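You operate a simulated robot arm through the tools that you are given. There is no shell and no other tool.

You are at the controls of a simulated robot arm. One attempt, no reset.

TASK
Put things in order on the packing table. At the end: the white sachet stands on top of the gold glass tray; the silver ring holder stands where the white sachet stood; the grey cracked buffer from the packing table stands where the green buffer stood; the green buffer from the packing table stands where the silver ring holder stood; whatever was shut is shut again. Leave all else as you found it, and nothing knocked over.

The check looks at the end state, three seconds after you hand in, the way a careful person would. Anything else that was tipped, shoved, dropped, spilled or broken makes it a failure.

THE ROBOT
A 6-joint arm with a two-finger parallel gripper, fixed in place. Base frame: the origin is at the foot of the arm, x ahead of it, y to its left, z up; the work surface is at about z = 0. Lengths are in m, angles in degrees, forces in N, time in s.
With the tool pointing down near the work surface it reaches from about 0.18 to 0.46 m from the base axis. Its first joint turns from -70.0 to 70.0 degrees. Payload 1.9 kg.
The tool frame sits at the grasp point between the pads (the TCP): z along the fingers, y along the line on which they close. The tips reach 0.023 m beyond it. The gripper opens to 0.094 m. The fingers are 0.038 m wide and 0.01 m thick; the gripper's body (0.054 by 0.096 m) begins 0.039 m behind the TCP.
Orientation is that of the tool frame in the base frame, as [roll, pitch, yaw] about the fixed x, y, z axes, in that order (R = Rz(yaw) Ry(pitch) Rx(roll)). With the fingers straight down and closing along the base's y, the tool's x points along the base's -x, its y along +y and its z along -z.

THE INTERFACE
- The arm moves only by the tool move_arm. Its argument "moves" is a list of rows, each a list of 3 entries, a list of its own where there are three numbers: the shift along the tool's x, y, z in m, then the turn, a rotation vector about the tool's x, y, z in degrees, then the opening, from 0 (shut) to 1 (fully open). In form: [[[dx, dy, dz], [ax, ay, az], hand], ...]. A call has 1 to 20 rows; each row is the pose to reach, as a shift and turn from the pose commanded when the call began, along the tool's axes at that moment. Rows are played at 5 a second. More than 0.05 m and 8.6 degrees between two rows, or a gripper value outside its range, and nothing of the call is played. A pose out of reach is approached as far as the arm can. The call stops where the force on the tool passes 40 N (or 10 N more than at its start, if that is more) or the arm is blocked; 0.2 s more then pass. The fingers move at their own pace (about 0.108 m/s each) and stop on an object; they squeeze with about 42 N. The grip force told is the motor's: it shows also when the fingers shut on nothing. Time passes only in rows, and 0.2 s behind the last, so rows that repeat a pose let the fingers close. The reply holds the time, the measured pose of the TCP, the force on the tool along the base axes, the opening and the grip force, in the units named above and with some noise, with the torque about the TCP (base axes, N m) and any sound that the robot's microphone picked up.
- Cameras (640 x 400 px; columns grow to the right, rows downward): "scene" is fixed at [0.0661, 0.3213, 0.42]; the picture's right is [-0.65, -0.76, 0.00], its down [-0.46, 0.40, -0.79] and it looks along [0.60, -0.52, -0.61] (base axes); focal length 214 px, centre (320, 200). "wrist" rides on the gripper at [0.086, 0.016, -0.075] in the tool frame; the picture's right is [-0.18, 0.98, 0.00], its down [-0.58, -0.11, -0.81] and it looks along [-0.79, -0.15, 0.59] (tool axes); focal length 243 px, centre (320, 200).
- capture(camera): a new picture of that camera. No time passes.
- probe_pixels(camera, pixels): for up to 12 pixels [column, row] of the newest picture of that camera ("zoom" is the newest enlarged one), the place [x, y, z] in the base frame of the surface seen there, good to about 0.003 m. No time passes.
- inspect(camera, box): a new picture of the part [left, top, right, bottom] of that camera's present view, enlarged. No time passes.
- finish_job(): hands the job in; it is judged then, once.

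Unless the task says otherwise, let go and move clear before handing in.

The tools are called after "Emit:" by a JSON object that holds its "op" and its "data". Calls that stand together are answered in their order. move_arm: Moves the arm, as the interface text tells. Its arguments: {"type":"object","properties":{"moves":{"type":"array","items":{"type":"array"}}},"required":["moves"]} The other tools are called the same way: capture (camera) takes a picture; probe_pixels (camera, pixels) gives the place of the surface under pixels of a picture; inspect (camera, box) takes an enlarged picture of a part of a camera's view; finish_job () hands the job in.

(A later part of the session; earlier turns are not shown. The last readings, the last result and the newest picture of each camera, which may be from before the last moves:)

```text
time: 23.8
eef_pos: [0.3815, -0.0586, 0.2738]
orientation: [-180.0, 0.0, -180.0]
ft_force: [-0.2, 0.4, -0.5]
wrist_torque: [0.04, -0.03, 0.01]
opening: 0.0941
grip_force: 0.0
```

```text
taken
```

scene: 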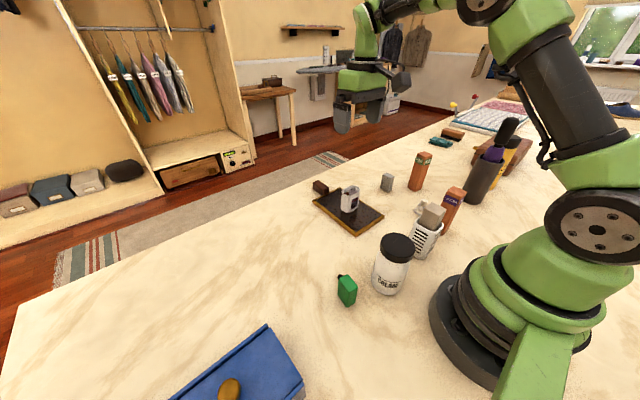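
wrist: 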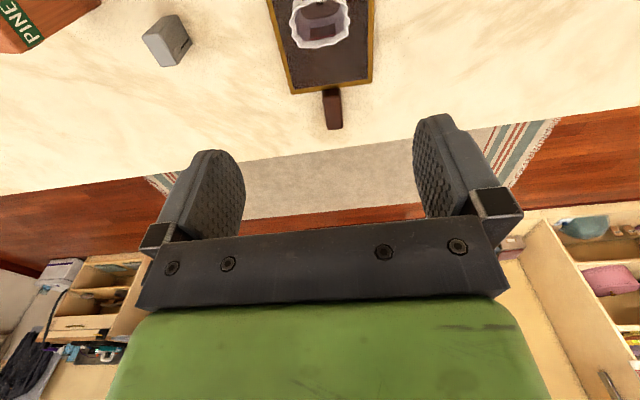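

The sachet stands well on the tray at scene (350,198). Next I'll turn the wrist camera toward -y to study the ring holder and the pillar beside it.

Emit:
{"op": "move_arm", "data": {"moves": [[[0.011, 0.001, -0.0025], [0, 0, 7.5], 1], [[0.022, 0.002, -0.005], [0, 0, 15], 1], [[0.033, 0.003, -0.0075], [0, 0, 22.5], 1], [[0.043, 0.003, -0.01], [0, 0, 30], 1], [[0.054, 0.004, -0.0125], [0, 0, 37.5], 1], [[0.065, 0.005, -0.015], [0, 0, 45], 1], [[0.076, 0.006, -0.0175], [0, 0, 52.5], 1], [[0.087, 0.007, -0.02], [0, 0, 60], 1], [[0.098, 0.008, -0.0225], [0, 0, 67.5], 1], [[0.108, 0.008, -0.025], [0, 0, 75], 1], [[0.119, 0.009, -0.0275], [0, 0, 82.5], 1], [[0.13, 0.01, -0.03], [0, 0, 90], 1], [[0.13, 0.01, -0.03], [0, 0, 90], 1]]}}

Emit:
{"op": "capture", "data": {"camera": "wrist"}}

```text
time: 26.6
eef_pos: [0.2534, -0.051, 0.3041]
orientation: [-180.0, 0.0, 89.9]
ft_force: [-0.1, 0.1, -0.3]
wrist_torque: [0.01, 0.01, -0.02]
opening: 0.0938
grip_force: 0.1
```

```text
taken
```

wrist: 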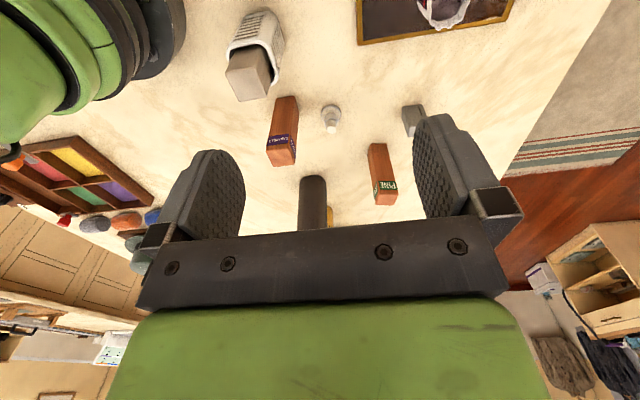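

Emit:
{"op": "inspect", "data": {"camera": "wrist", "box": [255, 85, 355, 170]}}

```text
4.71 times, centred on (305, 128) of wrist
```

zoom: 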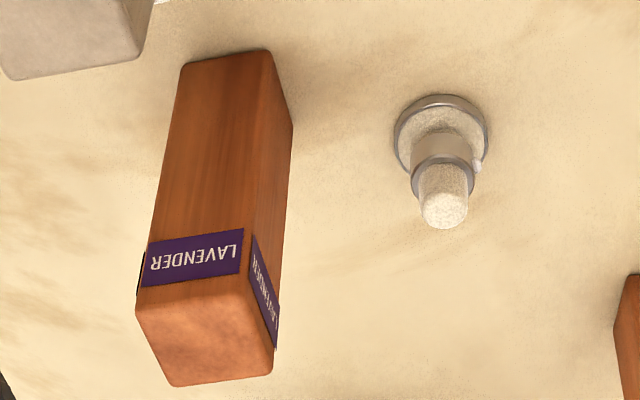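

Now the ring holder shows clearly: disc base, silver collar, white knob. I'll probe it and the pillar's corners.

Emit:
{"op": "probe_pixels", "data": {"camera": "zoom", "pixels": [[396, 135], [488, 130], [440, 97], [415, 185], [442, 215], [442, 200], [415, 160], [470, 160], [442, 145], [425, 120], [460, 118], [442, 175]]}}

Emit:
{"op": "probe_pixels", "data": {"camera": "zoom", "pixels": [[187, 70], [268, 55], [288, 110], [145, 310], [250, 295], [268, 370], [178, 380], [284, 175], [635, 290], [620, 330], [120, 55], [230, 150]]}}

```text
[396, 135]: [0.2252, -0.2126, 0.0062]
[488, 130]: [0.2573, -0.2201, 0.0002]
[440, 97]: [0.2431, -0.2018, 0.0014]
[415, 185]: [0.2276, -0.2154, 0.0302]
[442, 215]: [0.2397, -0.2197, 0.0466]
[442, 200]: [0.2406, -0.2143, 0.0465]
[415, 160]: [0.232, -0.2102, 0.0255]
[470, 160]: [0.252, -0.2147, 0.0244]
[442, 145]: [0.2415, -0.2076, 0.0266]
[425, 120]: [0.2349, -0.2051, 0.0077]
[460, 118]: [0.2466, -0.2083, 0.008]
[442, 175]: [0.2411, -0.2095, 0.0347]
```

```text
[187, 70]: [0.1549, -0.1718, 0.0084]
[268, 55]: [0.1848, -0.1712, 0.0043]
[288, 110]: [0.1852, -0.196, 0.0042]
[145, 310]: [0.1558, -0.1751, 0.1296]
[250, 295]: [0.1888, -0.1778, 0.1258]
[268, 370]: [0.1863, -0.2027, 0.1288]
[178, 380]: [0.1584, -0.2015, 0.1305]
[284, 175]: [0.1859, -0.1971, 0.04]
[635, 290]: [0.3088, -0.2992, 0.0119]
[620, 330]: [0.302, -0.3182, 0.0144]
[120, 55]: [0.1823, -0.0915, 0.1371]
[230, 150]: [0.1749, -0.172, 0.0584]
```

The ring holder is centred near (0.241,-0.218), radius ≈0.017, 0.047 tall, and the LAVENDER pillar's nearest face is at x≈0.187. I'll look closer at the holder's collar before choosing the grip height.

Emit:
{"op": "inspect", "data": {"camera": "wrist", "box": [312, 98, 352, 138]}}

Emit:
{"op": "inspect", "data": {"camera": "scene", "box": [400, 190, 430, 220]}}

Emit:
{"op": "inspect", "data": {"camera": "wrist", "box": [360, 90, 440, 210]}}

```text
10.00 times, centred on (332, 118) of wrist
```

zoom: 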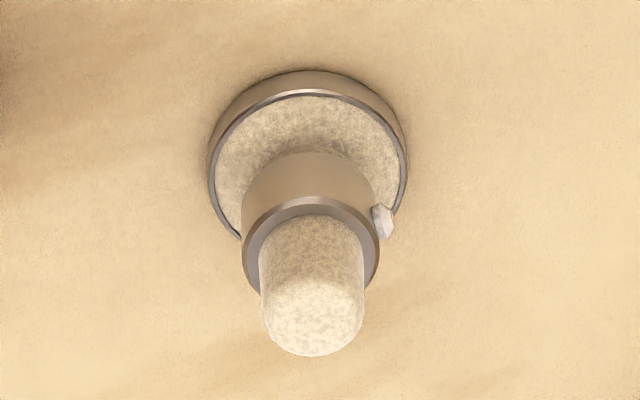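

```text
13.33 times, centred on (415, 205) of scene
```

zoom: 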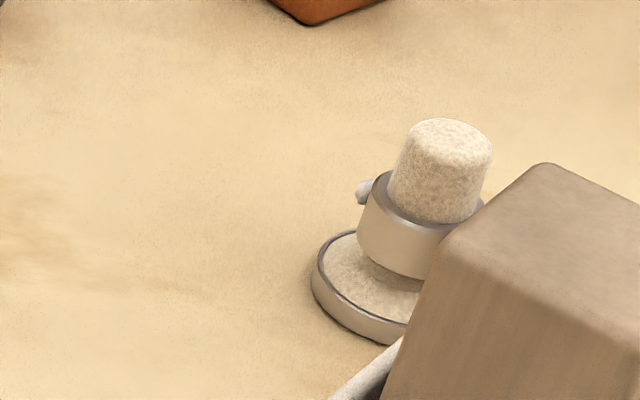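

```text
3.33 times, centred on (400, 150) of wrist
```

zoom: 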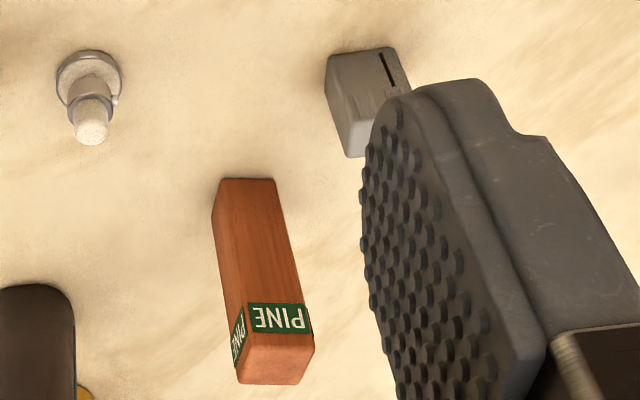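

The holder is a plush post with a silver ring on it (the ring could be loose), so I'll grip the post just above the ring, with the wrist turned so the camera block points to +x, away from the pillar. I'll move over it with a further 90° turn.

Emit:
{"op": "move_arm", "data": {"moves": [[[-0.014, -0.001, 0], [0, 0, 7.5], 1], [[-0.028, -0.002, 0], [0, 0, 15], 1], [[-0.042, -0.003, 0], [0, 0, 22.5], 1], [[-0.056, -0.004, 0], [0, 0, 30], 1], [[-0.07, -0.005, 0], [0, 0, 37.5], 1], [[-0.084, -0.006, 0], [0, 0, 45], 1], [[-0.098, -0.007, 0], [0, 0, 52.5], 1], [[-0.112, -0.008, 0], [0, 0, 60], 1], [[-0.126, -0.009, 0], [0, 0, 67.5], 1], [[-0.14, -0.01, 0], [0, 0, 75], 1], [[-0.154, -0.011, 0], [0, 0, 82.5], 1], [[-0.167, -0.0124, 0.02], [0, 0, 90], 1], [[-0.167, -0.0124, 0.05], [0, 0, 90], 1], [[-0.167, -0.0124, 0.05], [0, 0, 90], 1]]}}

Emit:
{"op": "capture", "data": {"camera": "wrist"}}

Emit:
{"op": "capture", "data": {"camera": "scene"}}

```text
time: 29.6
eef_pos: [0.2392, -0.2171, 0.2533]
orientation: [-180.0, 0.0, 0.0]
ft_force: [0.1, 0.6, -0.2]
wrist_torque: [0.01, -0.01, -0.01]
opening: 0.0938
grip_force: 0.1
```

```text
taken
```

wrist: 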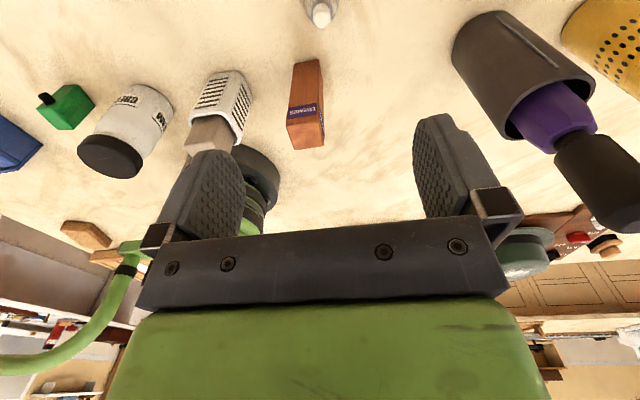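

```text
taken
```

scene: 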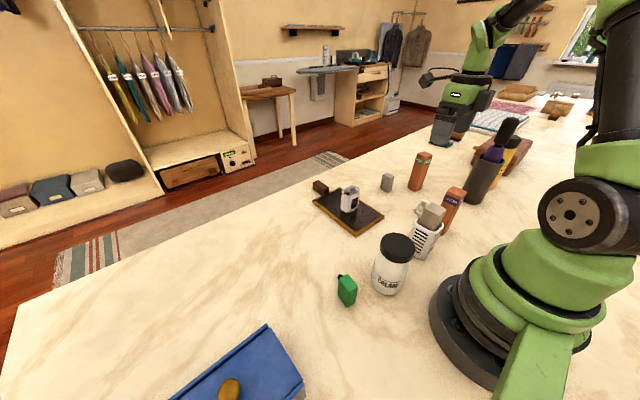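

The wrist turned fine and the holder is visible at wrist (320,12). I'll probe it from this side to refine the centre.

Emit:
{"op": "inspect", "data": {"camera": "wrist", "box": [296, 0, 346, 34]}}

Emit:
{"op": "probe_pixels", "data": {"camera": "wrist", "pixels": [[320, 22], [320, 15], [311, 15], [329, 15], [304, 3], [335, 3], [337, 8], [303, 8], [320, 5]]}}

Emit:
{"op": "probe_pixels", "data": {"camera": "zoom", "pixels": [[320, 230], [320, 300], [260, 250], [380, 250], [210, 100], [440, 100]]}}

```text
11.76 times, centred on (321, 17) of wrist
```

zoom: 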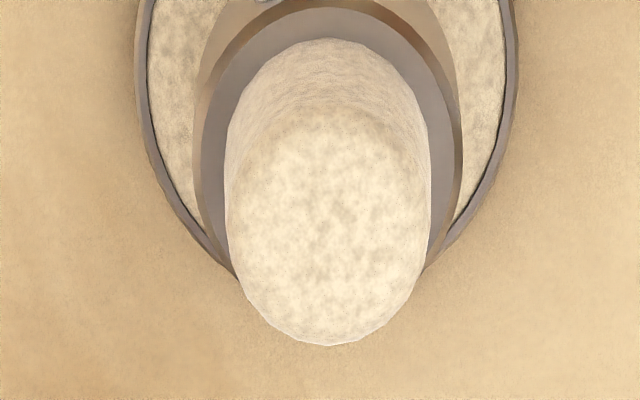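

```text
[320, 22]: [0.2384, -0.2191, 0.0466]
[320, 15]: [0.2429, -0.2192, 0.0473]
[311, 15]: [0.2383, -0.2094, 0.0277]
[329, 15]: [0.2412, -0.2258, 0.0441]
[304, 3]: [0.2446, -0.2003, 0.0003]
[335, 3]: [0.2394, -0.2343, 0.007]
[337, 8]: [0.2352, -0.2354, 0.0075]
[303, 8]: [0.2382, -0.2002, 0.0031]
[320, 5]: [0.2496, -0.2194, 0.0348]
```

```text
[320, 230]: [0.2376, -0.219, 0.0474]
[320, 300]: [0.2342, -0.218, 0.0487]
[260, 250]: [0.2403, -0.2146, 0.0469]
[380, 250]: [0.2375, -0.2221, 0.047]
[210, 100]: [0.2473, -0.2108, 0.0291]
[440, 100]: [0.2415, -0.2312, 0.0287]
```

The post centre is (0.2405,-0.2185), its free part spans z 0.029–0.0475. I'll descend to TCP z≈0.055 with a partly closed hand, in slow steps.

Emit:
{"op": "move_arm", "data": {"moves": [[[0.001, 0.001, 0.03], [0, 0, 0], 0.7], [[0.001, 0.001, 0.06], [0, 0, 0], 0.6], [[0.001, 0.001, 0.09], [0, 0, 0], 0.6], [[0.001, 0.001, 0.12], [0, 0, 0], 0.6], [[0.001, 0.001, 0.15], [0, 0, 0], 0.6], [[0.001, 0.001, 0.165], [0, 0, 0], 0.6], [[0.001, 0.001, 0.165], [0, 0, 0], 0.6]]}}

Emit:
{"op": "capture", "data": {"camera": "wrist"}}

Emit:
{"op": "inspect", "data": {"camera": "scene", "box": [370, 120, 500, 240]}}

```text
time: 31.2
eef_pos: [0.243, -0.2181, 0.091]
orientation: [179.9, -0.1, 0.0]
ft_force: [0.4, 0.5, -0.9]
wrist_torque: [0.0, -0.02, 0.01]
opening: 0.0565
grip_force: 0.1
```

```text
taken
```

wrist: 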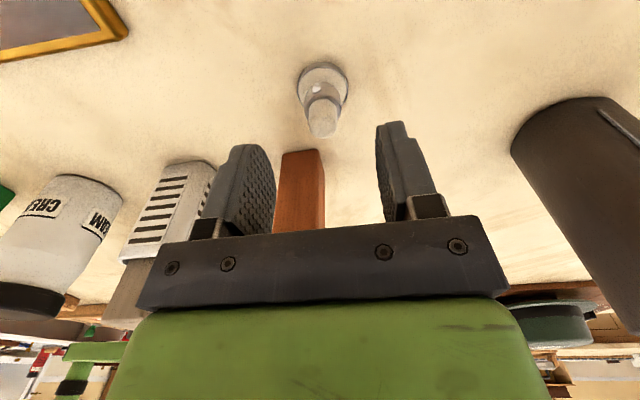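

```text
3.33 times, centred on (435, 180) of scene
```

zoom: 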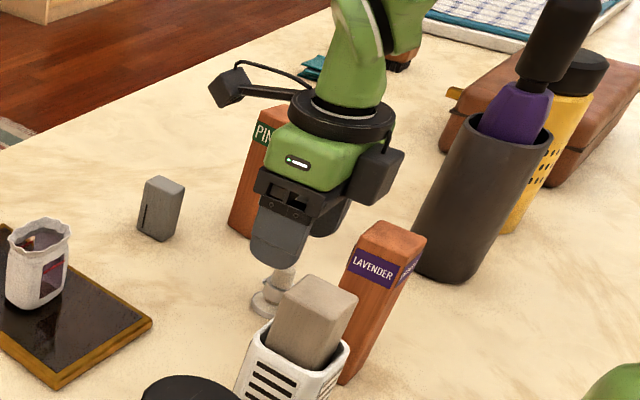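

The gripper also carries a box on its back side, seen at zoom (380,175), near the LAVENDER pillar. I'll probe its extent before going lower.

Emit:
{"op": "inspect", "data": {"camera": "scene", "box": [440, 140, 510, 210]}}

Emit:
{"op": "probe_pixels", "data": {"camera": "zoom", "pixels": [[70, 150], [140, 170], [70, 200], [100, 210], [150, 100], [110, 90], [60, 100], [30, 190], [165, 80], [130, 190], [150, 150], [50, 60]]}}

```text
5.71 times, centred on (475, 175) of scene
```

zoom: 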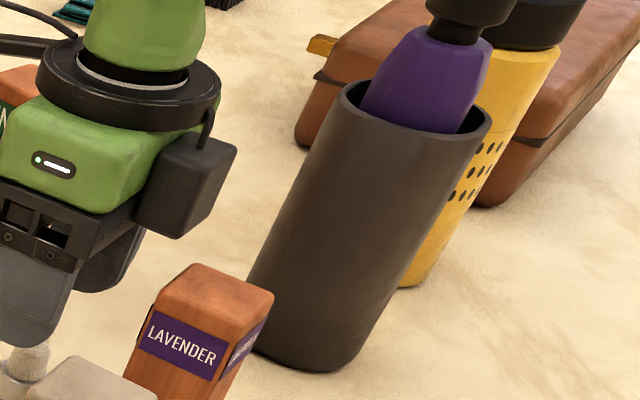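

```text
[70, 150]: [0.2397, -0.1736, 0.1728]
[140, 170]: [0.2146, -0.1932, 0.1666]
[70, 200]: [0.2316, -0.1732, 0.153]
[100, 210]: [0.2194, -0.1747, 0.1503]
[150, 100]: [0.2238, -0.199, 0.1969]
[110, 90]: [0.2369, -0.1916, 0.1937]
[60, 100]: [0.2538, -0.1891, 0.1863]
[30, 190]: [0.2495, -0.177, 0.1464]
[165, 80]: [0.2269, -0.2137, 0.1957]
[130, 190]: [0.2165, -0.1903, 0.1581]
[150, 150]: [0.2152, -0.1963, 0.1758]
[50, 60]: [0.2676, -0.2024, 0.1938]
```

Emit:
{"op": "probe_pixels", "data": {"camera": "zoom", "pixels": [[170, 170], [200, 200], [180, 235], [230, 155], [195, 160], [145, 220], [160, 205], [210, 145], [225, 190], [205, 300], [265, 295], [195, 270]]}}

```text
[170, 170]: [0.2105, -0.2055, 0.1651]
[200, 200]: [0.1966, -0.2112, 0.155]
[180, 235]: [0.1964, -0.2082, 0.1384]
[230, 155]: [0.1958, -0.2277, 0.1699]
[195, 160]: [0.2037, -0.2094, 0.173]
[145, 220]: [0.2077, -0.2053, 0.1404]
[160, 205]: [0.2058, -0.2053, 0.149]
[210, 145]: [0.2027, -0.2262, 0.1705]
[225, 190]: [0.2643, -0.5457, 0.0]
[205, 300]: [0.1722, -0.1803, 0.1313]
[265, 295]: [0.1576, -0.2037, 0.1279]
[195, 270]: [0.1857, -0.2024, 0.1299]
```

The box reaches to x≈0.195 with its underside 0.046 above the TCP, only ~6 mm from the pillar corner (0.189,-0.204). Turning the wrist 15° more puts it ~14 mm clear, so I'll do that, then descend.

Emit:
{"op": "move_arm", "data": {"moves": [[[-0.001, 0, 0], [0, 0, -7.5], 0.6], [[-0.001, 0, 0], [0, 0, -15], 0.6], [[-0.001, 0, 0.008], [0, 0, -15], 0.6], [[-0.001, 0, 0.016], [0, 0, -15], 0.6], [[-0.001, 0, 0.022], [0, 0, -15], 0.6], [[-0.001, 0, 0.022], [0, 0, -15], 0.6]]}}

Emit:
{"op": "capture", "data": {"camera": "wrist"}}

Emit:
{"op": "inspect", "data": {"camera": "scene", "box": [400, 130, 500, 230]}}

```text
time: 32.6
eef_pos: [0.2423, -0.2192, 0.0666]
orientation: [-179.9, 0.0, 15.0]
ft_force: [0.2, -0.6, -0.7]
wrist_torque: [-0.01, 0.02, 0.0]
opening: 0.0563
grip_force: 0.2
```

```text
taken
```

wrist: 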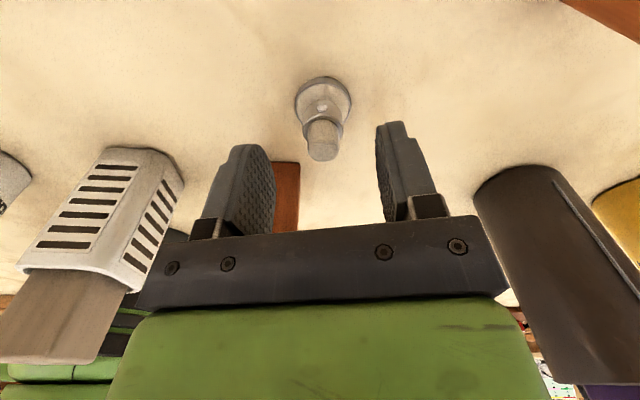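

```text
4.00 times, centred on (450, 180) of scene
```

zoom: 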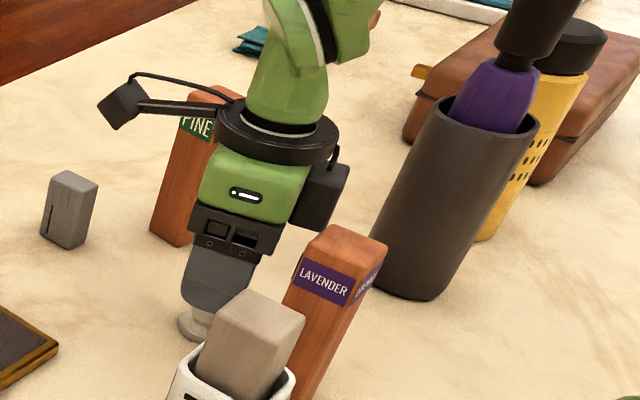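

The post at wrist (322,145) is midway between the fingers (inner faces ~272 and ~378). I'll go down the last 11 mm and close on the post.

Emit:
{"op": "move_arm", "data": {"moves": [[[0, 0, 0.006], [0, 0, 0], 0.6], [[0, 0, 0.0115], [0, 0, 0], 0.6], [[0, 0, 0.0115], [0, 0, 0], 0.6]]}}

Emit:
{"op": "capture", "data": {"camera": "wrist"}}

Emit:
{"op": "inspect", "data": {"camera": "wrist", "box": [220, 70, 420, 200]}}

```text
time: 33.4
eef_pos: [0.2419, -0.2196, 0.0549]
orientation: [180.0, 0.0, 15.0]
ft_force: [0.7, -0.4, 0.1]
wrist_torque: [0.03, 0.01, 0.0]
opening: 0.0565
grip_force: 0.1
```

```text
taken
```

wrist: 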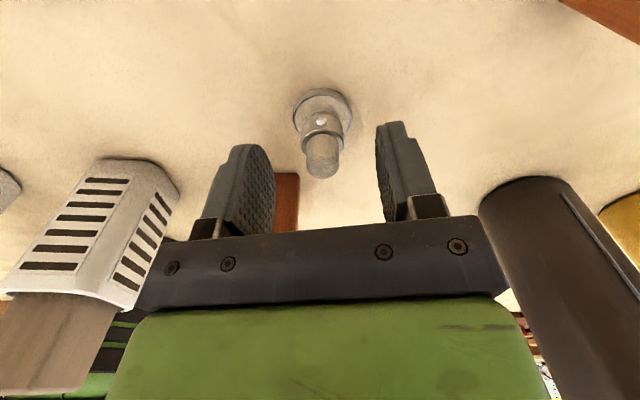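

```text
3.08 times, centred on (320, 135) of wrist
```

zoom: 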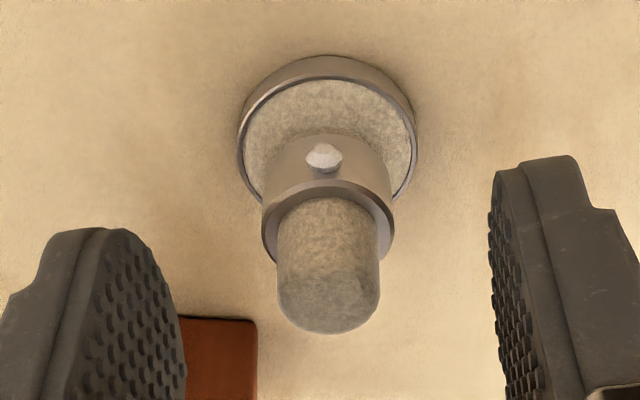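

The post sits midway between the pads. Closing now.

Emit:
{"op": "move_arm", "data": {"moves": [[[0, 0, 0], [0, 0, 0], 0.4], [[0, 0, 0], [0, 0, 0], 0.2], [[0, 0, 0], [0, 0, 0], 0.0], [[0, 0, 0], [0, 0, 0], 0.0], [[0, 0, 0], [0, 0, 0], 0.0]]}}

Emit:
{"op": "inspect", "data": {"camera": "wrist", "box": [220, 70, 420, 200]}}

```text
time: 34.6
eef_pos: [0.2412, -0.2192, 0.0562]
orientation: [-180.0, 0.0, 14.9]
ft_force: [0.1, -0.5, 0.4]
wrist_torque: [-0.02, 0.0, 0.01]
opening: 0.0157
grip_force: 41.5
```

```text
3.08 times, centred on (320, 135) of wrist
```

zoom: 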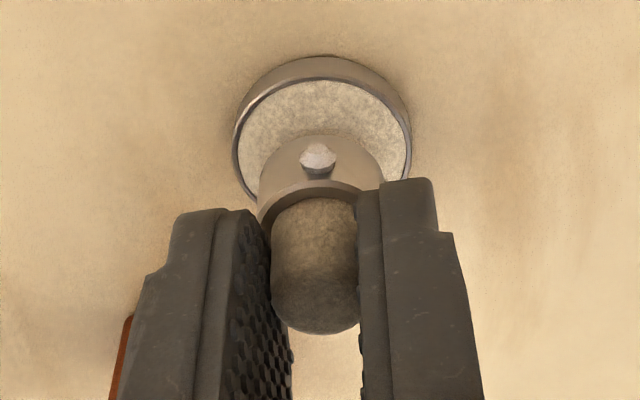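

Gripped the post at 0.0157 m. I'll lift straight up and check that ring and base come along.

Emit:
{"op": "move_arm", "data": {"moves": [[[0, 0, -0.005], [0, 0, 0], 0], [[0, 0, -0.015], [0, 0, 0], 0], [[0, 0, -0.035], [0, 0, 0], 0], [[0, 0, -0.065], [0, 0, 0], 0], [[0, 0, -0.1], [0, 0, 0], 0], [[0, 0, -0.14], [0, 0, 0], 0], [[0, 0, -0.14], [0, 0, 0], 0]]}}

Emit:
{"op": "capture", "data": {"camera": "wrist"}}

Emit:
{"op": "capture", "data": {"camera": "scene"}}

```text
time: 36.2
eef_pos: [0.2423, -0.2172, 0.1988]
orientation: [-180.0, -0.1, 15.0]
ft_force: [-0.2, 0.0, -0.4]
wrist_torque: [0.02, 0.01, -0.01]
opening: 0.0157
grip_force: 42.4
```

```text
taken
```

wrist: 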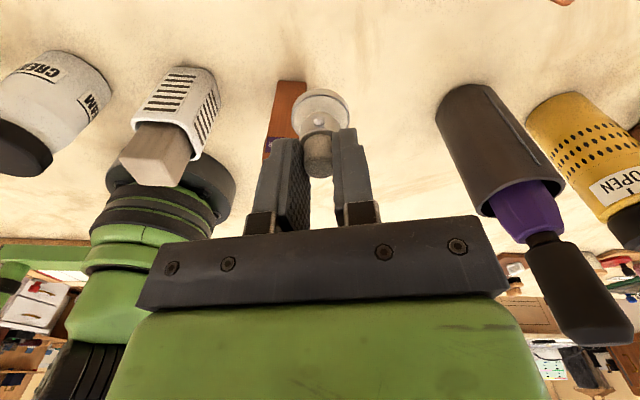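

```text
taken
```

scene: 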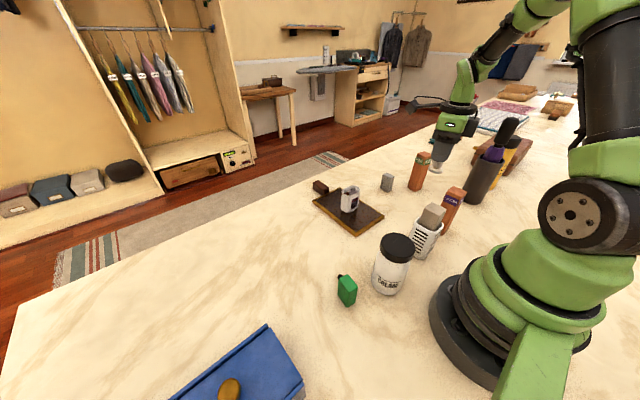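

The holder with its ring and base is lifted cleanly. I'll carry it across at height to above the sachet's old place (0.3585,0.260), turning the wrist back to its normal yaw.

Emit:
{"op": "move_arm", "data": {"moves": [[[0.0118, -0.0216, -0.001], [0, 0, -8.25], 0], [[0.0236, -0.0431, -0.002], [0, 0, -16.5], 0], [[0.0354, -0.0647, -0.003], [0, 0, -24.75], 0], [[0.0472, -0.0862, -0.004], [0, 0, -33], 0], [[0.059, -0.1078, -0.005], [0, 0, -41.25], 0], [[0.0708, -0.1293, -0.006], [0, 0, -49.5], 0], [[0.0826, -0.1509, -0.007], [0, 0, -57.75], 0], [[0.0944, -0.1724, -0.008], [0, 0, -66], 0], [[0.1062, -0.194, -0.009], [0, 0, -74.25], 0], [[0.1181, -0.2155, -0.01], [0, 0, -82.5], 0], [[0.1299, -0.2371, -0.011], [0, 0, -90.75], 0], [[0.1417, -0.2586, -0.012], [0, 0, -99], 0], [[0.1535, -0.2802, -0.013], [0, 0, -107.25], 0], [[0.1653, -0.3017, -0.014], [0, 0, -115.5], 0], [[0.1771, -0.3233, -0.015], [0, 0, -123.75], 0], [[0.1889, -0.3448, -0.016], [0, 0, -132], 0], [[0.2007, -0.3664, -0.017], [0, 0, -140.25], 0], [[0.2125, -0.388, -0.018], [0, 0, -148.5], 0], [[0.2243, -0.4095, -0.019], [0, 0, -156.75], 0], [[0.2361, -0.4311, -0.02], [0, 0, -165], 0]]}}

Emit:
{"op": "capture", "data": {"camera": "wrist"}}

Emit:
{"op": "capture", "data": {"camera": "scene"}}

```text
time: 40.4
eef_pos: [0.3558, 0.2596, 0.2161]
orientation: [-180.0, 0.1, -179.9]
ft_force: [-0.4, 0.2, -0.5]
wrist_torque: [0.01, 0.01, 0.01]
opening: 0.0157
grip_force: 42.1
```

```text
taken
```

wrist: 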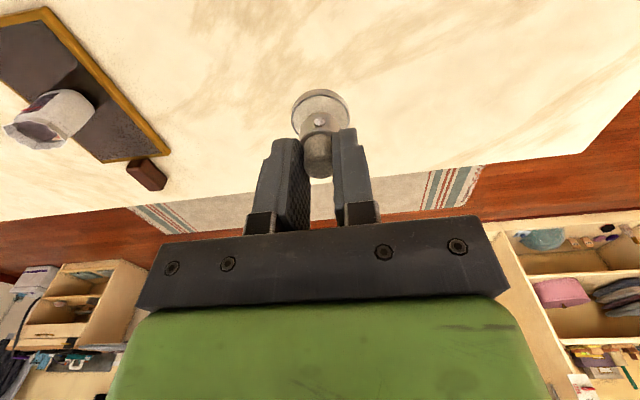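

```text
taken
```

scene: 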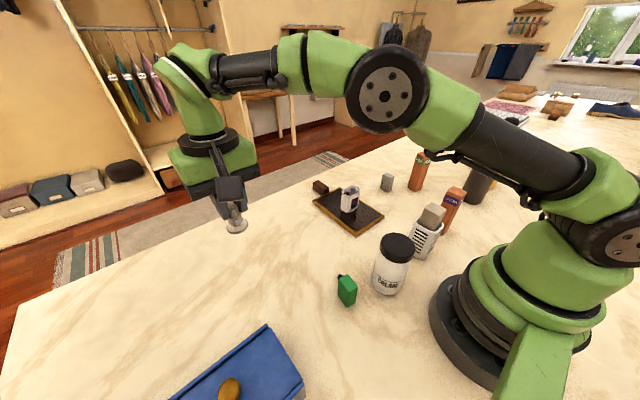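

The holder hangs upright over the target at (0.356,0.260). I'll descend to just above the table.

Emit:
{"op": "move_arm", "data": {"moves": [[[-0.001, 0, 0.03], [0, 0, 0], 0], [[-0.002, 0, 0.06], [0, 0, 0], 0], [[-0.002, 0, 0.09], [0, 0, 0], 0], [[-0.002, 0, 0.12], [0, 0, 0], 0], [[-0.002, 0, 0.14], [0, 0, 0], 0], [[-0.002, 0, 0.15], [0, 0, 0], 0], [[-0.002, 0, 0.156], [0, 0, 0], 0], [[-0.002, 0, 0.156], [0, 0, 0], 0]]}}

Emit:
{"op": "inspect", "data": {"camera": "scene", "box": [210, 220, 300, 300]}}

```text
time: 42.2
eef_pos: [0.3581, 0.2605, 0.0597]
orientation: [180.0, 0.1, -180.0]
ft_force: [-1.1, 0.4, -0.2]
wrist_torque: [0.05, 0.0, 0.0]
opening: 0.0158
grip_force: 41.6
```

```text
5.00 times, centred on (255, 260) of scene
```

zoom: 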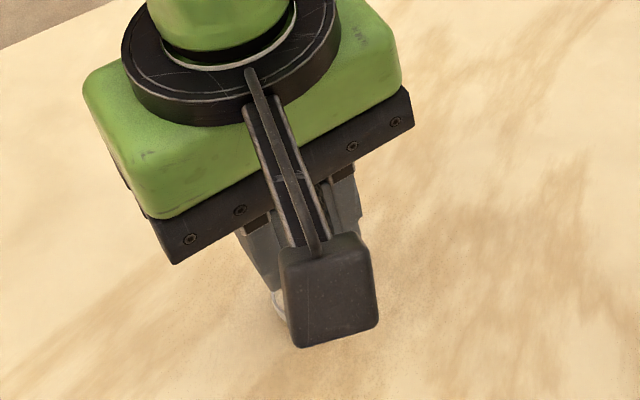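

Just above the table with no contact force. I'll lower 1 mm per call watching the force.

Emit:
{"op": "move_arm", "data": {"moves": [[[0, 0, 0.001], [0, 0, 0], 0], [[0, 0, 0.002], [0, 0, 0], 0]]}}

Emit:
{"op": "move_arm", "data": {"moves": [[[0, 0, 0.001], [0, 0, 0], 0], [[0, 0, 0.001], [0, 0, 0], 0]]}}

Emit:
{"op": "move_arm", "data": {"moves": [[[0, 0, 0.001], [0, 0, 0], 0], [[0, 0, 0.001], [0, 0, 0], 0]]}}

```text
time: 42.8
eef_pos: [0.3597, 0.2594, 0.0574]
orientation: [179.9, 0.0, 179.9]
ft_force: [1.0, -0.1, -0.2]
wrist_torque: [-0.01, 0.0, 0.01]
opening: 0.0159
grip_force: 42.1
```

```text
time: 43.4
eef_pos: [0.3579, 0.2603, 0.0559]
orientation: [179.9, 0.0, -179.9]
ft_force: [-0.6, 0.7, -0.9]
wrist_torque: [0.01, 0.0, 0.0]
opening: 0.0159
grip_force: 42.0
```

```text
time: 44.0
eef_pos: [0.3599, 0.2601, 0.0545]
orientation: [-180.0, 0.0, -180.0]
ft_force: [-0.6, 0.6, 0.2]
wrist_torque: [-0.01, 0.01, 0.0]
opening: 0.0159
grip_force: 42.3
```

Emit:
{"op": "move_arm", "data": {"moves": [[[0, 0, 0.001], [0, 0, 0], 0], [[0, 0, 0.001], [0, 0, 0], 0]]}}

Emit:
{"op": "move_arm", "data": {"moves": [[[0, 0, 0.0005], [0, 0, 0], 0], [[0, 0, 0.0005], [0, 0, 0], 0]]}}

Emit:
{"op": "capture", "data": {"camera": "wrist"}}

```text
time: 44.6
eef_pos: [0.3589, 0.2599, 0.0551]
orientation: [180.0, 0.1, 179.9]
ft_force: [-3.2, 1.0, 11.0]
wrist_torque: [0.04, 0.18, 0.01]
opening: 0.0158
grip_force: 41.5
```

```text
time: 45.2
eef_pos: [0.3595, 0.2592, 0.055]
orientation: [179.9, 0.1, 180.0]
ft_force: [-4.2, 0.8, 23.2]
wrist_torque: [0.0, 0.21, -0.03]
opening: 0.0158
grip_force: 41.8
```

```text
taken
```

wrist: 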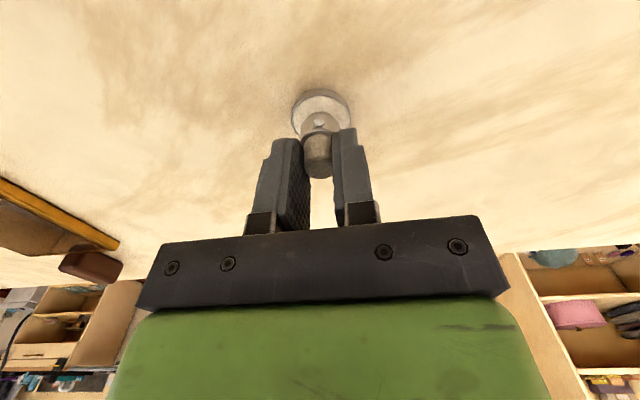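

Contact at 23 N. I'll ease off about 0.8 mm, then open gently.

Emit:
{"op": "move_arm", "data": {"moves": [[[0, 0, -0.0005], [0, 0, 0], 0], [[0, 0, -0.001], [0, 0, 0], 0]]}}

Emit:
{"op": "move_arm", "data": {"moves": [[[0, 0, 0], [0, 0, 0], 0.2], [[0, 0, 0], [0, 0, 0], 0.3], [[0, 0, 0], [0, 0, 0], 0.5], [[0, 0, 0], [0, 0, 0], 0.7], [[0, 0, 0], [0, 0, 0], 0.7]]}}

Emit:
{"op": "capture", "data": {"camera": "wrist"}}

```text
time: 45.8
eef_pos: [0.3599, 0.2601, 0.0557]
orientation: [179.9, 0.2, 179.9]
ft_force: [1.2, 3.4, 21.0]
wrist_torque: [0.16, -0.04, 0.03]
opening: 0.0157
grip_force: 42.0
```

```text
time: 47.0
eef_pos: [0.3589, 0.2594, 0.0544]
orientation: [-180.0, 0.0, 180.0]
ft_force: [0.0, -0.7, 0.5]
wrist_torque: [0.0, 0.01, -0.01]
opening: 0.0659
grip_force: 0.0
```

```text
taken
```

wrist: 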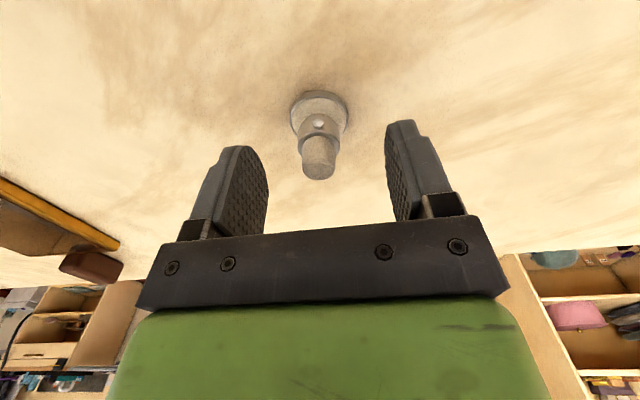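

The holder stands by itself at (320,130) with the fingers clear. I'll rise straight up.

Emit:
{"op": "move_arm", "data": {"moves": [[[0, 0, -0.01], [0, 0, 0], 0.7], [[0, 0, -0.03], [0, 0, 0], 0.7], [[0, 0, -0.06], [0, 0, 0], 0.8], [[0, 0, -0.1], [0, 0, 0], 1], [[0, 0, -0.14], [0, 0, 0], 1], [[0, 0, -0.17], [0, 0, 0], 1], [[0, 0, -0.17], [0, 0, 0], 1]]}}

Emit:
{"op": "capture", "data": {"camera": "scene"}}

Emit:
{"op": "capture", "data": {"camera": "wrist"}}

```text
time: 48.6
eef_pos: [0.358, 0.2599, 0.225]
orientation: [179.9, 0.0, 179.9]
ft_force: [0.2, 0.1, -0.6]
wrist_torque: [0.01, 0.01, 0.02]
opening: 0.094
grip_force: 0.1
```

```text
taken
```

scene: 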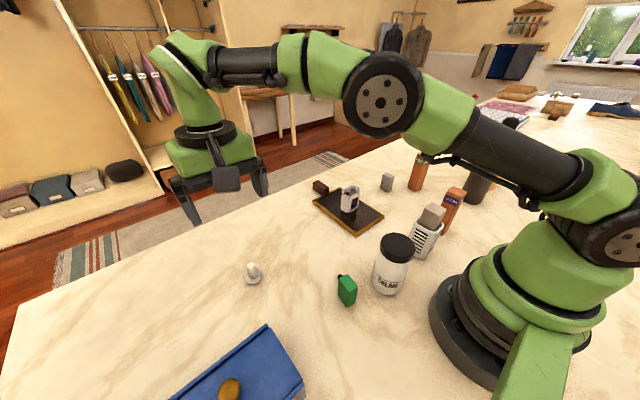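

```text
taken
```

wrist: 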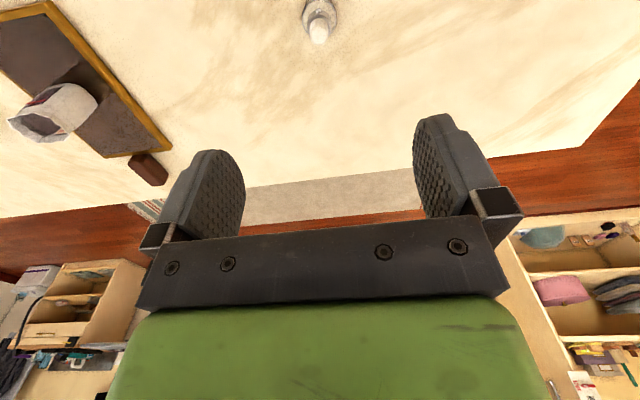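

The ring holder stands at scene (252,272), where the sachet was. Next I'll look at the green buffer and the cream jar beside it from the -y side.

Emit:
{"op": "move_arm", "data": {"moves": [[[0.0115, -0.0217, 0], [0, 0, -7.5], 1], [[0.023, -0.0433, 0], [0, 0, -15], 1], [[0.0345, -0.065, 0], [0, 0, -22.5], 1], [[0.046, -0.0867, 0], [0, 0, -30], 1], [[0.0575, -0.1083, 0], [0, 0, -37.5], 1], [[0.069, -0.13, 0], [0, 0, -45], 1], [[0.0805, -0.1517, 0], [0, 0, -52.5], 1], [[0.092, -0.1733, 0], [0, 0, -60], 1], [[0.1035, -0.195, 0], [0, 0, -67.5], 1], [[0.115, -0.2167, 0], [0, 0, -75], 1], [[0.1265, -0.2383, 0], [0, 0, -82.5], 1], [[0.138, -0.26, -0.005], [0, 0, -90], 1], [[0.138, -0.26, -0.005], [0, 0, -90], 1]]}}

Emit:
{"op": "capture", "data": {"camera": "wrist"}}

```text
time: 51.4
eef_pos: [0.2222, -0.0009, 0.2296]
orientation: [179.9, -0.1, -89.9]
ft_force: [0.3, 0.1, 0.6]
wrist_torque: [-0.02, 0.01, 0.0]
opening: 0.0939
grip_force: 0.0
```

```text
taken
```

wrist: 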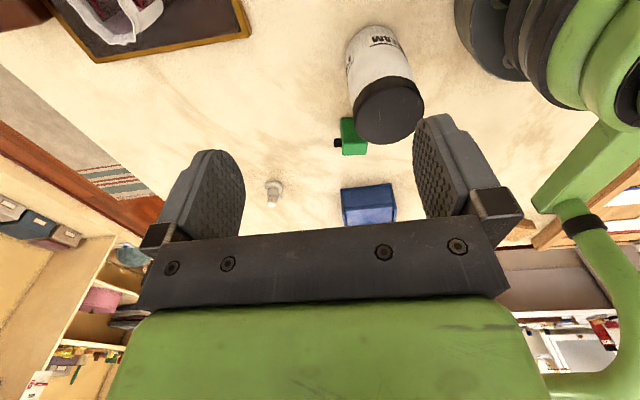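

The jar partly hides the green buffer at (352,135). I'll turn further so the camera sits on the +x side looking back at it.

Emit:
{"op": "move_arm", "data": {"moves": [[[-0.011, -0.0025, -0.004], [0, 0, -7.5], 1], [[-0.022, -0.005, -0.008], [0, 0, -15], 1], [[-0.0325, -0.0075, -0.012], [0, 0, -22.5], 1], [[-0.043, -0.01, -0.016], [0, 0, -30], 1], [[-0.054, -0.0125, -0.02], [0, 0, -37.5], 1], [[-0.065, -0.015, -0.02], [0, 0, -45], 1], [[-0.076, -0.0175, -0.02], [0, 0, -52.5], 1], [[-0.087, -0.02, -0.02], [0, 0, -60], 1], [[-0.0975, -0.0225, -0.02], [0, 0, -67.5], 1], [[-0.108, -0.025, -0.02], [0, 0, -75], 1], [[-0.119, -0.0275, -0.02], [0, 0, -82.5], 1], [[-0.13, -0.03, -0.02], [0, 0, -90], 1], [[-0.13, -0.03, -0.02], [0, 0, -90], 1]]}}

Emit:
{"op": "capture", "data": {"camera": "wrist"}}

```text
time: 54.2
eef_pos: [0.2515, 0.1288, 0.2504]
orientation: [180.0, -0.1, 0.1]
ft_force: [0.1, -0.2, -0.1]
wrist_torque: [0.03, -0.02, 0.0]
opening: 0.0938
grip_force: 0.1
```

```text
taken
```

wrist: 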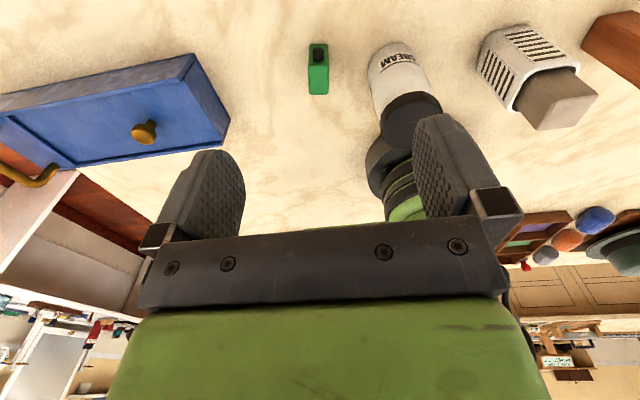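

Emit:
{"op": "inspect", "data": {"camera": "wrist", "box": [295, 35, 345, 105]}}

Emit:
{"op": "inspect", "data": {"camera": "wrist", "box": [290, 30, 450, 130]}}

Emit:
{"op": "probe_pixels", "data": {"camera": "wrist", "pixels": [[310, 70], [328, 70], [310, 92], [327, 93], [318, 82], [309, 44], [327, 44], [318, 55], [318, 64], [372, 65], [441, 105], [413, 100]]}}

```text
5.71 times, centred on (320, 70) of wrist
```

zoom: 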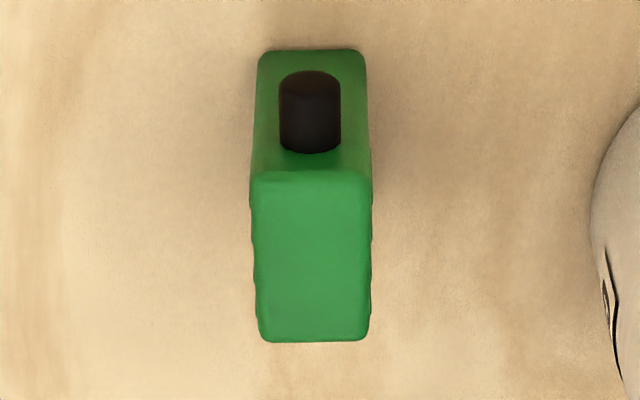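

```text
4.00 times, centred on (370, 80) of wrist
```

zoom: 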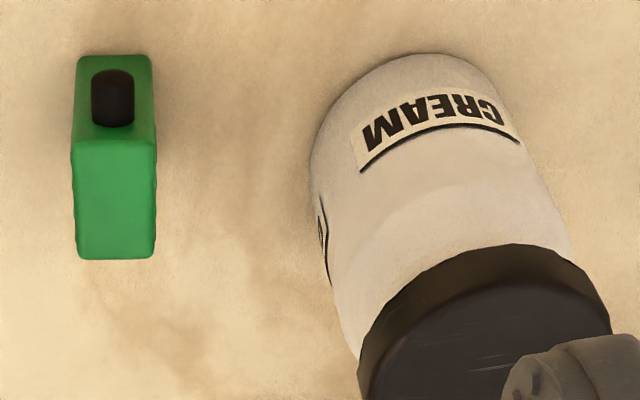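

```text
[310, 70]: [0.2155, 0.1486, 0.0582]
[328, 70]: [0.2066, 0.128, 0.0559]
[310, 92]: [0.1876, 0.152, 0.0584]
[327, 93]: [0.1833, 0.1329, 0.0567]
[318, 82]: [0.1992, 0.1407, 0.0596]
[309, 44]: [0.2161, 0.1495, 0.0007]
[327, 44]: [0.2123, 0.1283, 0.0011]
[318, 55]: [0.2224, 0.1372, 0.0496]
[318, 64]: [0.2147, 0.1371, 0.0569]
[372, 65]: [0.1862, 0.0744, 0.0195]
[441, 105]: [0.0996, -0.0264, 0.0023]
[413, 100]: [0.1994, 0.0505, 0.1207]
```

The green buffer is about 0.021 wide and 0.03 long, turned about -10°, with the peg on its +x end; the jar leaves ~16 mm to the gripper body if I close along the narrow axis. I'll probe the top-face edges for the exact centre.

Emit:
{"op": "inspect", "data": {"camera": "wrist", "box": [295, 35, 345, 105]}}

Emit:
{"op": "probe_pixels", "data": {"camera": "zoom", "pixels": [[315, 185], [315, 325], [265, 250], [362, 250], [265, 190], [362, 190], [265, 325], [362, 325], [310, 130], [262, 60], [360, 60], [311, 65]]}}

```text
5.71 times, centred on (320, 70) of wrist
```

zoom: 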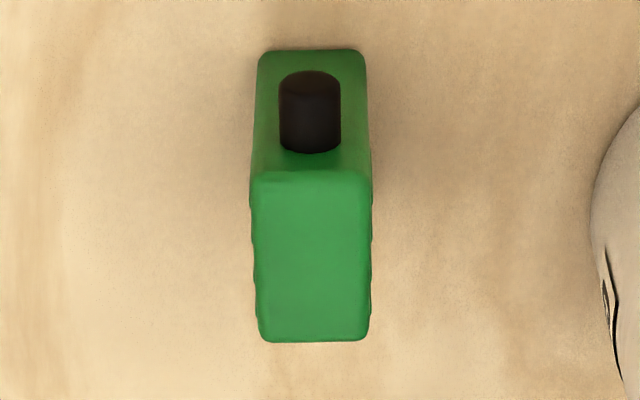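

```text
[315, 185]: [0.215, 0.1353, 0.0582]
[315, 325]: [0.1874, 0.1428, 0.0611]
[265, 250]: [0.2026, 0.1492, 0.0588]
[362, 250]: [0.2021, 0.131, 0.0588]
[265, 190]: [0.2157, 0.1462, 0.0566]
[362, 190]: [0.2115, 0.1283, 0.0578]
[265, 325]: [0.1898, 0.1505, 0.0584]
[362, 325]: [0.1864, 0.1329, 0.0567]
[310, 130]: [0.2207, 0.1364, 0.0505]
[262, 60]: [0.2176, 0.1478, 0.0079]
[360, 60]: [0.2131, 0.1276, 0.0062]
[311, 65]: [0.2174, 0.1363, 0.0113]
```

Green's centre is (0.201,0.1395), long axis at -10°. I'll hover over it at z≈0.13 with the wrist turned -10° and the hand about half open.

Emit:
{"op": "move_arm", "data": {"moves": [[[-0.012, -0.003, 0.025], [0, 0, 2.5], 0.8], [[-0.025, -0.005, 0.05], [0, 0, 5], 0.6], [[-0.038, -0.008, 0.075], [0, 0, 7.5], 0.5], [[-0.0505, -0.0107, 0.1], [0, 0, 10], 0.5], [[-0.0505, -0.0107, 0.12], [0, 0, 10], 0.5], [[-0.0505, -0.0107, 0.12], [0, 0, 10], 0.5]]}}

Emit:
{"op": "capture", "data": {"camera": "wrist"}}

Emit:
{"op": "inspect", "data": {"camera": "scene", "box": [290, 180, 450, 320]}}

```text
time: 55.6
eef_pos: [0.1998, 0.1395, 0.1306]
orientation: [180.0, 0.0, -10.0]
ft_force: [-0.2, -0.9, -0.4]
wrist_torque: [-0.03, 0.0, -0.02]
opening: 0.047
grip_force: 0.0
```

```text
taken
```

wrist: 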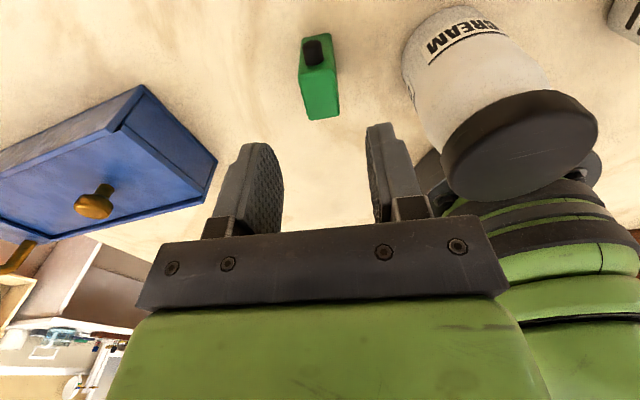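

```text
2.86 times, centred on (370, 250) of scene
```

zoom: 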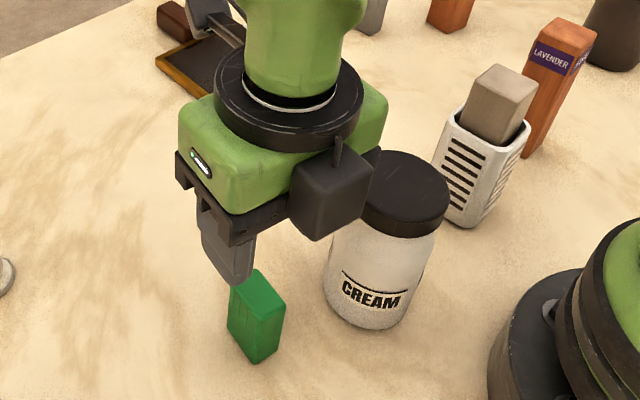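

The green buffer at wrist (320,80) is centred between the half-open fingers, and the jar is clear to the side. I'll descend to z≈0.034.

Emit:
{"op": "move_arm", "data": {"moves": [[[0.001, 0, 0.02], [0, 0, 0], 0.5], [[0.001, 0, 0.04], [0, 0, 0], 0.5], [[0.001, 0, 0.055], [0, 0, 0], 0.5], [[0.001, 0, 0.07], [0, 0, 0], 0.5], [[0.001, 0, 0.082], [0, 0, 0], 0.5], [[0.001, 0, 0.09], [0, 0, 0], 0.5], [[0.001, 0, 0.096], [0, 0, 0], 0.5], [[0.001, 0, 0.096], [0, 0, 0], 0.5]]}}

Emit:
{"op": "capture", "data": {"camera": "wrist"}}

Emit:
{"op": "inspect", "data": {"camera": "scene", "box": [290, 180, 450, 320]}}

```text
time: 57.4
eef_pos: [0.2014, 0.1399, 0.0337]
orientation: [180.0, -0.1, -10.1]
ft_force: [0.2, 0.3, 0.7]
wrist_torque: [0.01, 0.0, -0.01]
opening: 0.047
grip_force: 0.0
```

```text
taken
```

wrist: 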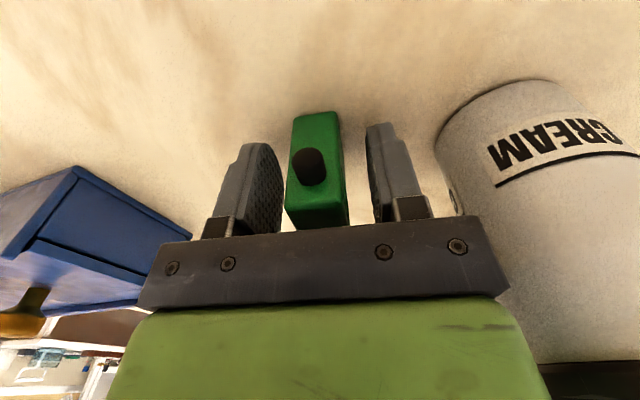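

```text
2.86 times, centred on (370, 250) of scene
```

zoom: 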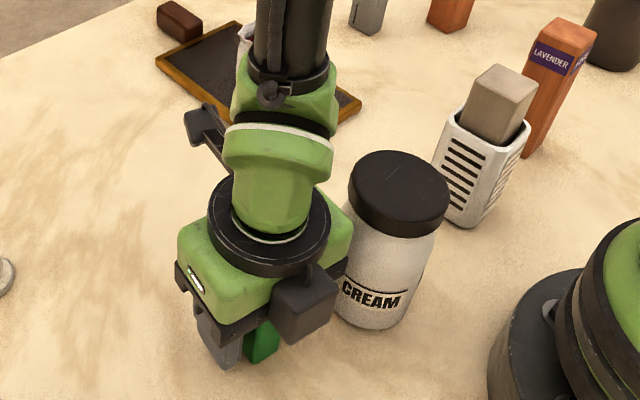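

The buffer is between the pads, jar untouched. Closing now.

Emit:
{"op": "move_arm", "data": {"moves": [[[0, 0, 0], [0, 0, 0], 0.35], [[0, 0, 0], [0, 0, 0], 0.2], [[0, 0, 0], [0, 0, 0], 0.0], [[0, 0, 0], [0, 0, 0], 0.0], [[0, 0, 0], [0, 0, 0], 0.0]]}}

Emit:
{"op": "move_arm", "data": {"moves": [[[0, 0, -0.005], [0, 0, 0], 0], [[0, 0, -0.02], [0, 0, 0], 0], [[0, 0, -0.045], [0, 0, 0], 0], [[0, 0, -0.08], [0, 0, 0], 0], [[0, 0, -0.12], [0, 0, 0], 0], [[0, 0, -0.16], [0, 0, 0], 0], [[0, 0, -0.19], [0, 0, 0], 0], [[0, 0, -0.19], [0, 0, 0], 0]]}}

Emit:
{"op": "capture", "data": {"camera": "wrist"}}

Emit:
{"op": "capture", "data": {"camera": "scene"}}

```text
time: 58.6
eef_pos: [0.2003, 0.1387, 0.0348]
orientation: [180.0, -0.1, -10.1]
ft_force: [-0.3, 0.8, -0.4]
wrist_torque: [-0.01, 0.01, -0.02]
opening: 0.0222
grip_force: 42.6
```

```text
time: 60.4
eef_pos: [0.2032, 0.1371, 0.2259]
orientation: [-180.0, 0.1, -10.0]
ft_force: [0.1, 0.1, -0.9]
wrist_torque: [0.0, -0.02, 0.01]
opening: 0.022
grip_force: 41.9
```

```text
taken
```

wrist: 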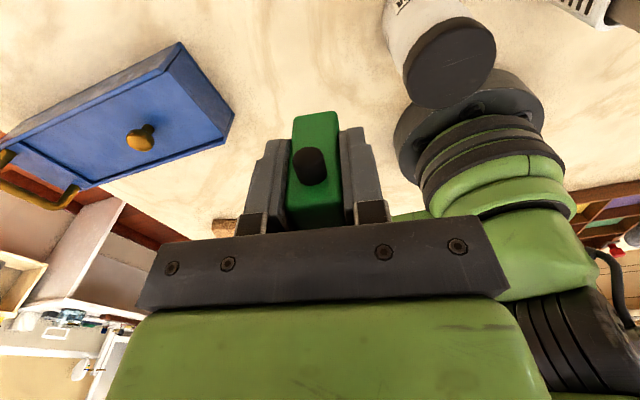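

```text
taken
```

scene: 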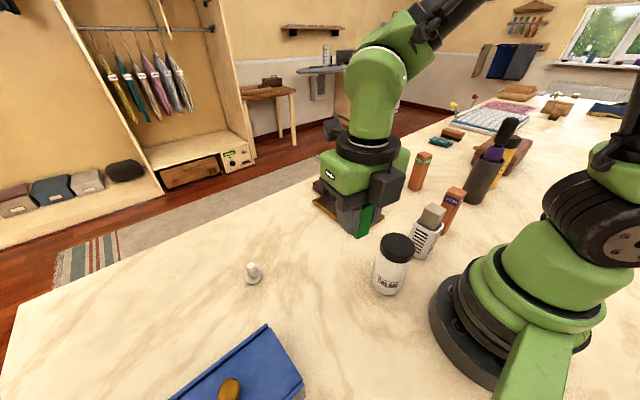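

The green buffer is lifted cleanly with the jar undisturbed. I'll unwind the wrist while carrying it over the middle of the table at height.

Emit:
{"op": "move_arm", "data": {"moves": [[[0.006, 0.0059, -0.0017], [0, 0, 8.25], 0], [[0.0119, 0.0118, -0.0034], [0, 0, 16.5], 0], [[0.0179, 0.0177, -0.0051], [0, 0, 24.75], 0], [[0.0238, 0.0236, -0.0068], [0, 0, 33], 0], [[0.0298, 0.0296, -0.0085], [0, 0, 41.25], 0], [[0.0358, 0.0355, -0.0102], [0, 0, 49.5], 0], [[0.0417, 0.0414, -0.0119], [0, 0, 57.75], 0], [[0.0477, 0.0473, -0.0136], [0, 0, 66], 0], [[0.0536, 0.0532, -0.0153], [0, 0, 74.25], 0], [[0.0596, 0.0591, -0.017], [0, 0, 82.5], 0], [[0.0656, 0.065, -0.0187], [0, 0, 90.75], 0], [[0.0715, 0.0709, -0.0204], [0, 0, 99], 0], [[0.0775, 0.0768, -0.0221], [0, 0, 107.25], 0], [[0.0834, 0.0827, -0.0238], [0, 0, 115.5], 0], [[0.0894, 0.0887, -0.0255], [0, 0, 123.75], 0], [[0.0954, 0.0946, -0.0272], [0, 0, 132], 0], [[0.1013, 0.1005, -0.0289], [0, 0, 140.25], 0], [[0.1073, 0.1064, -0.0306], [0, 0, 148.5], 0], [[0.1132, 0.1123, -0.0323], [0, 0, 156.75], 0], [[0.1192, 0.1182, -0.034], [0, 0, 165], 0]]}}

Emit:
{"op": "capture", "data": {"camera": "scene"}}

```text
time: 64.6
eef_pos: [0.2978, 0.0031, 0.2576]
orientation: [-180.0, -0.1, -175.2]
ft_force: [0.4, 1.0, -0.1]
wrist_torque: [0.01, 0.01, 0.0]
opening: 0.0222
grip_force: 42.4
```

```text
taken
```

scene: 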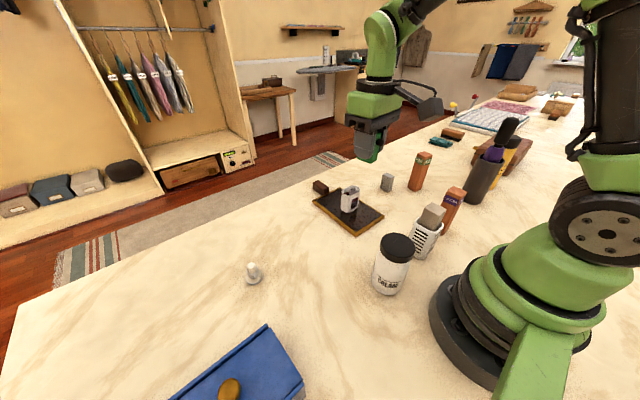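

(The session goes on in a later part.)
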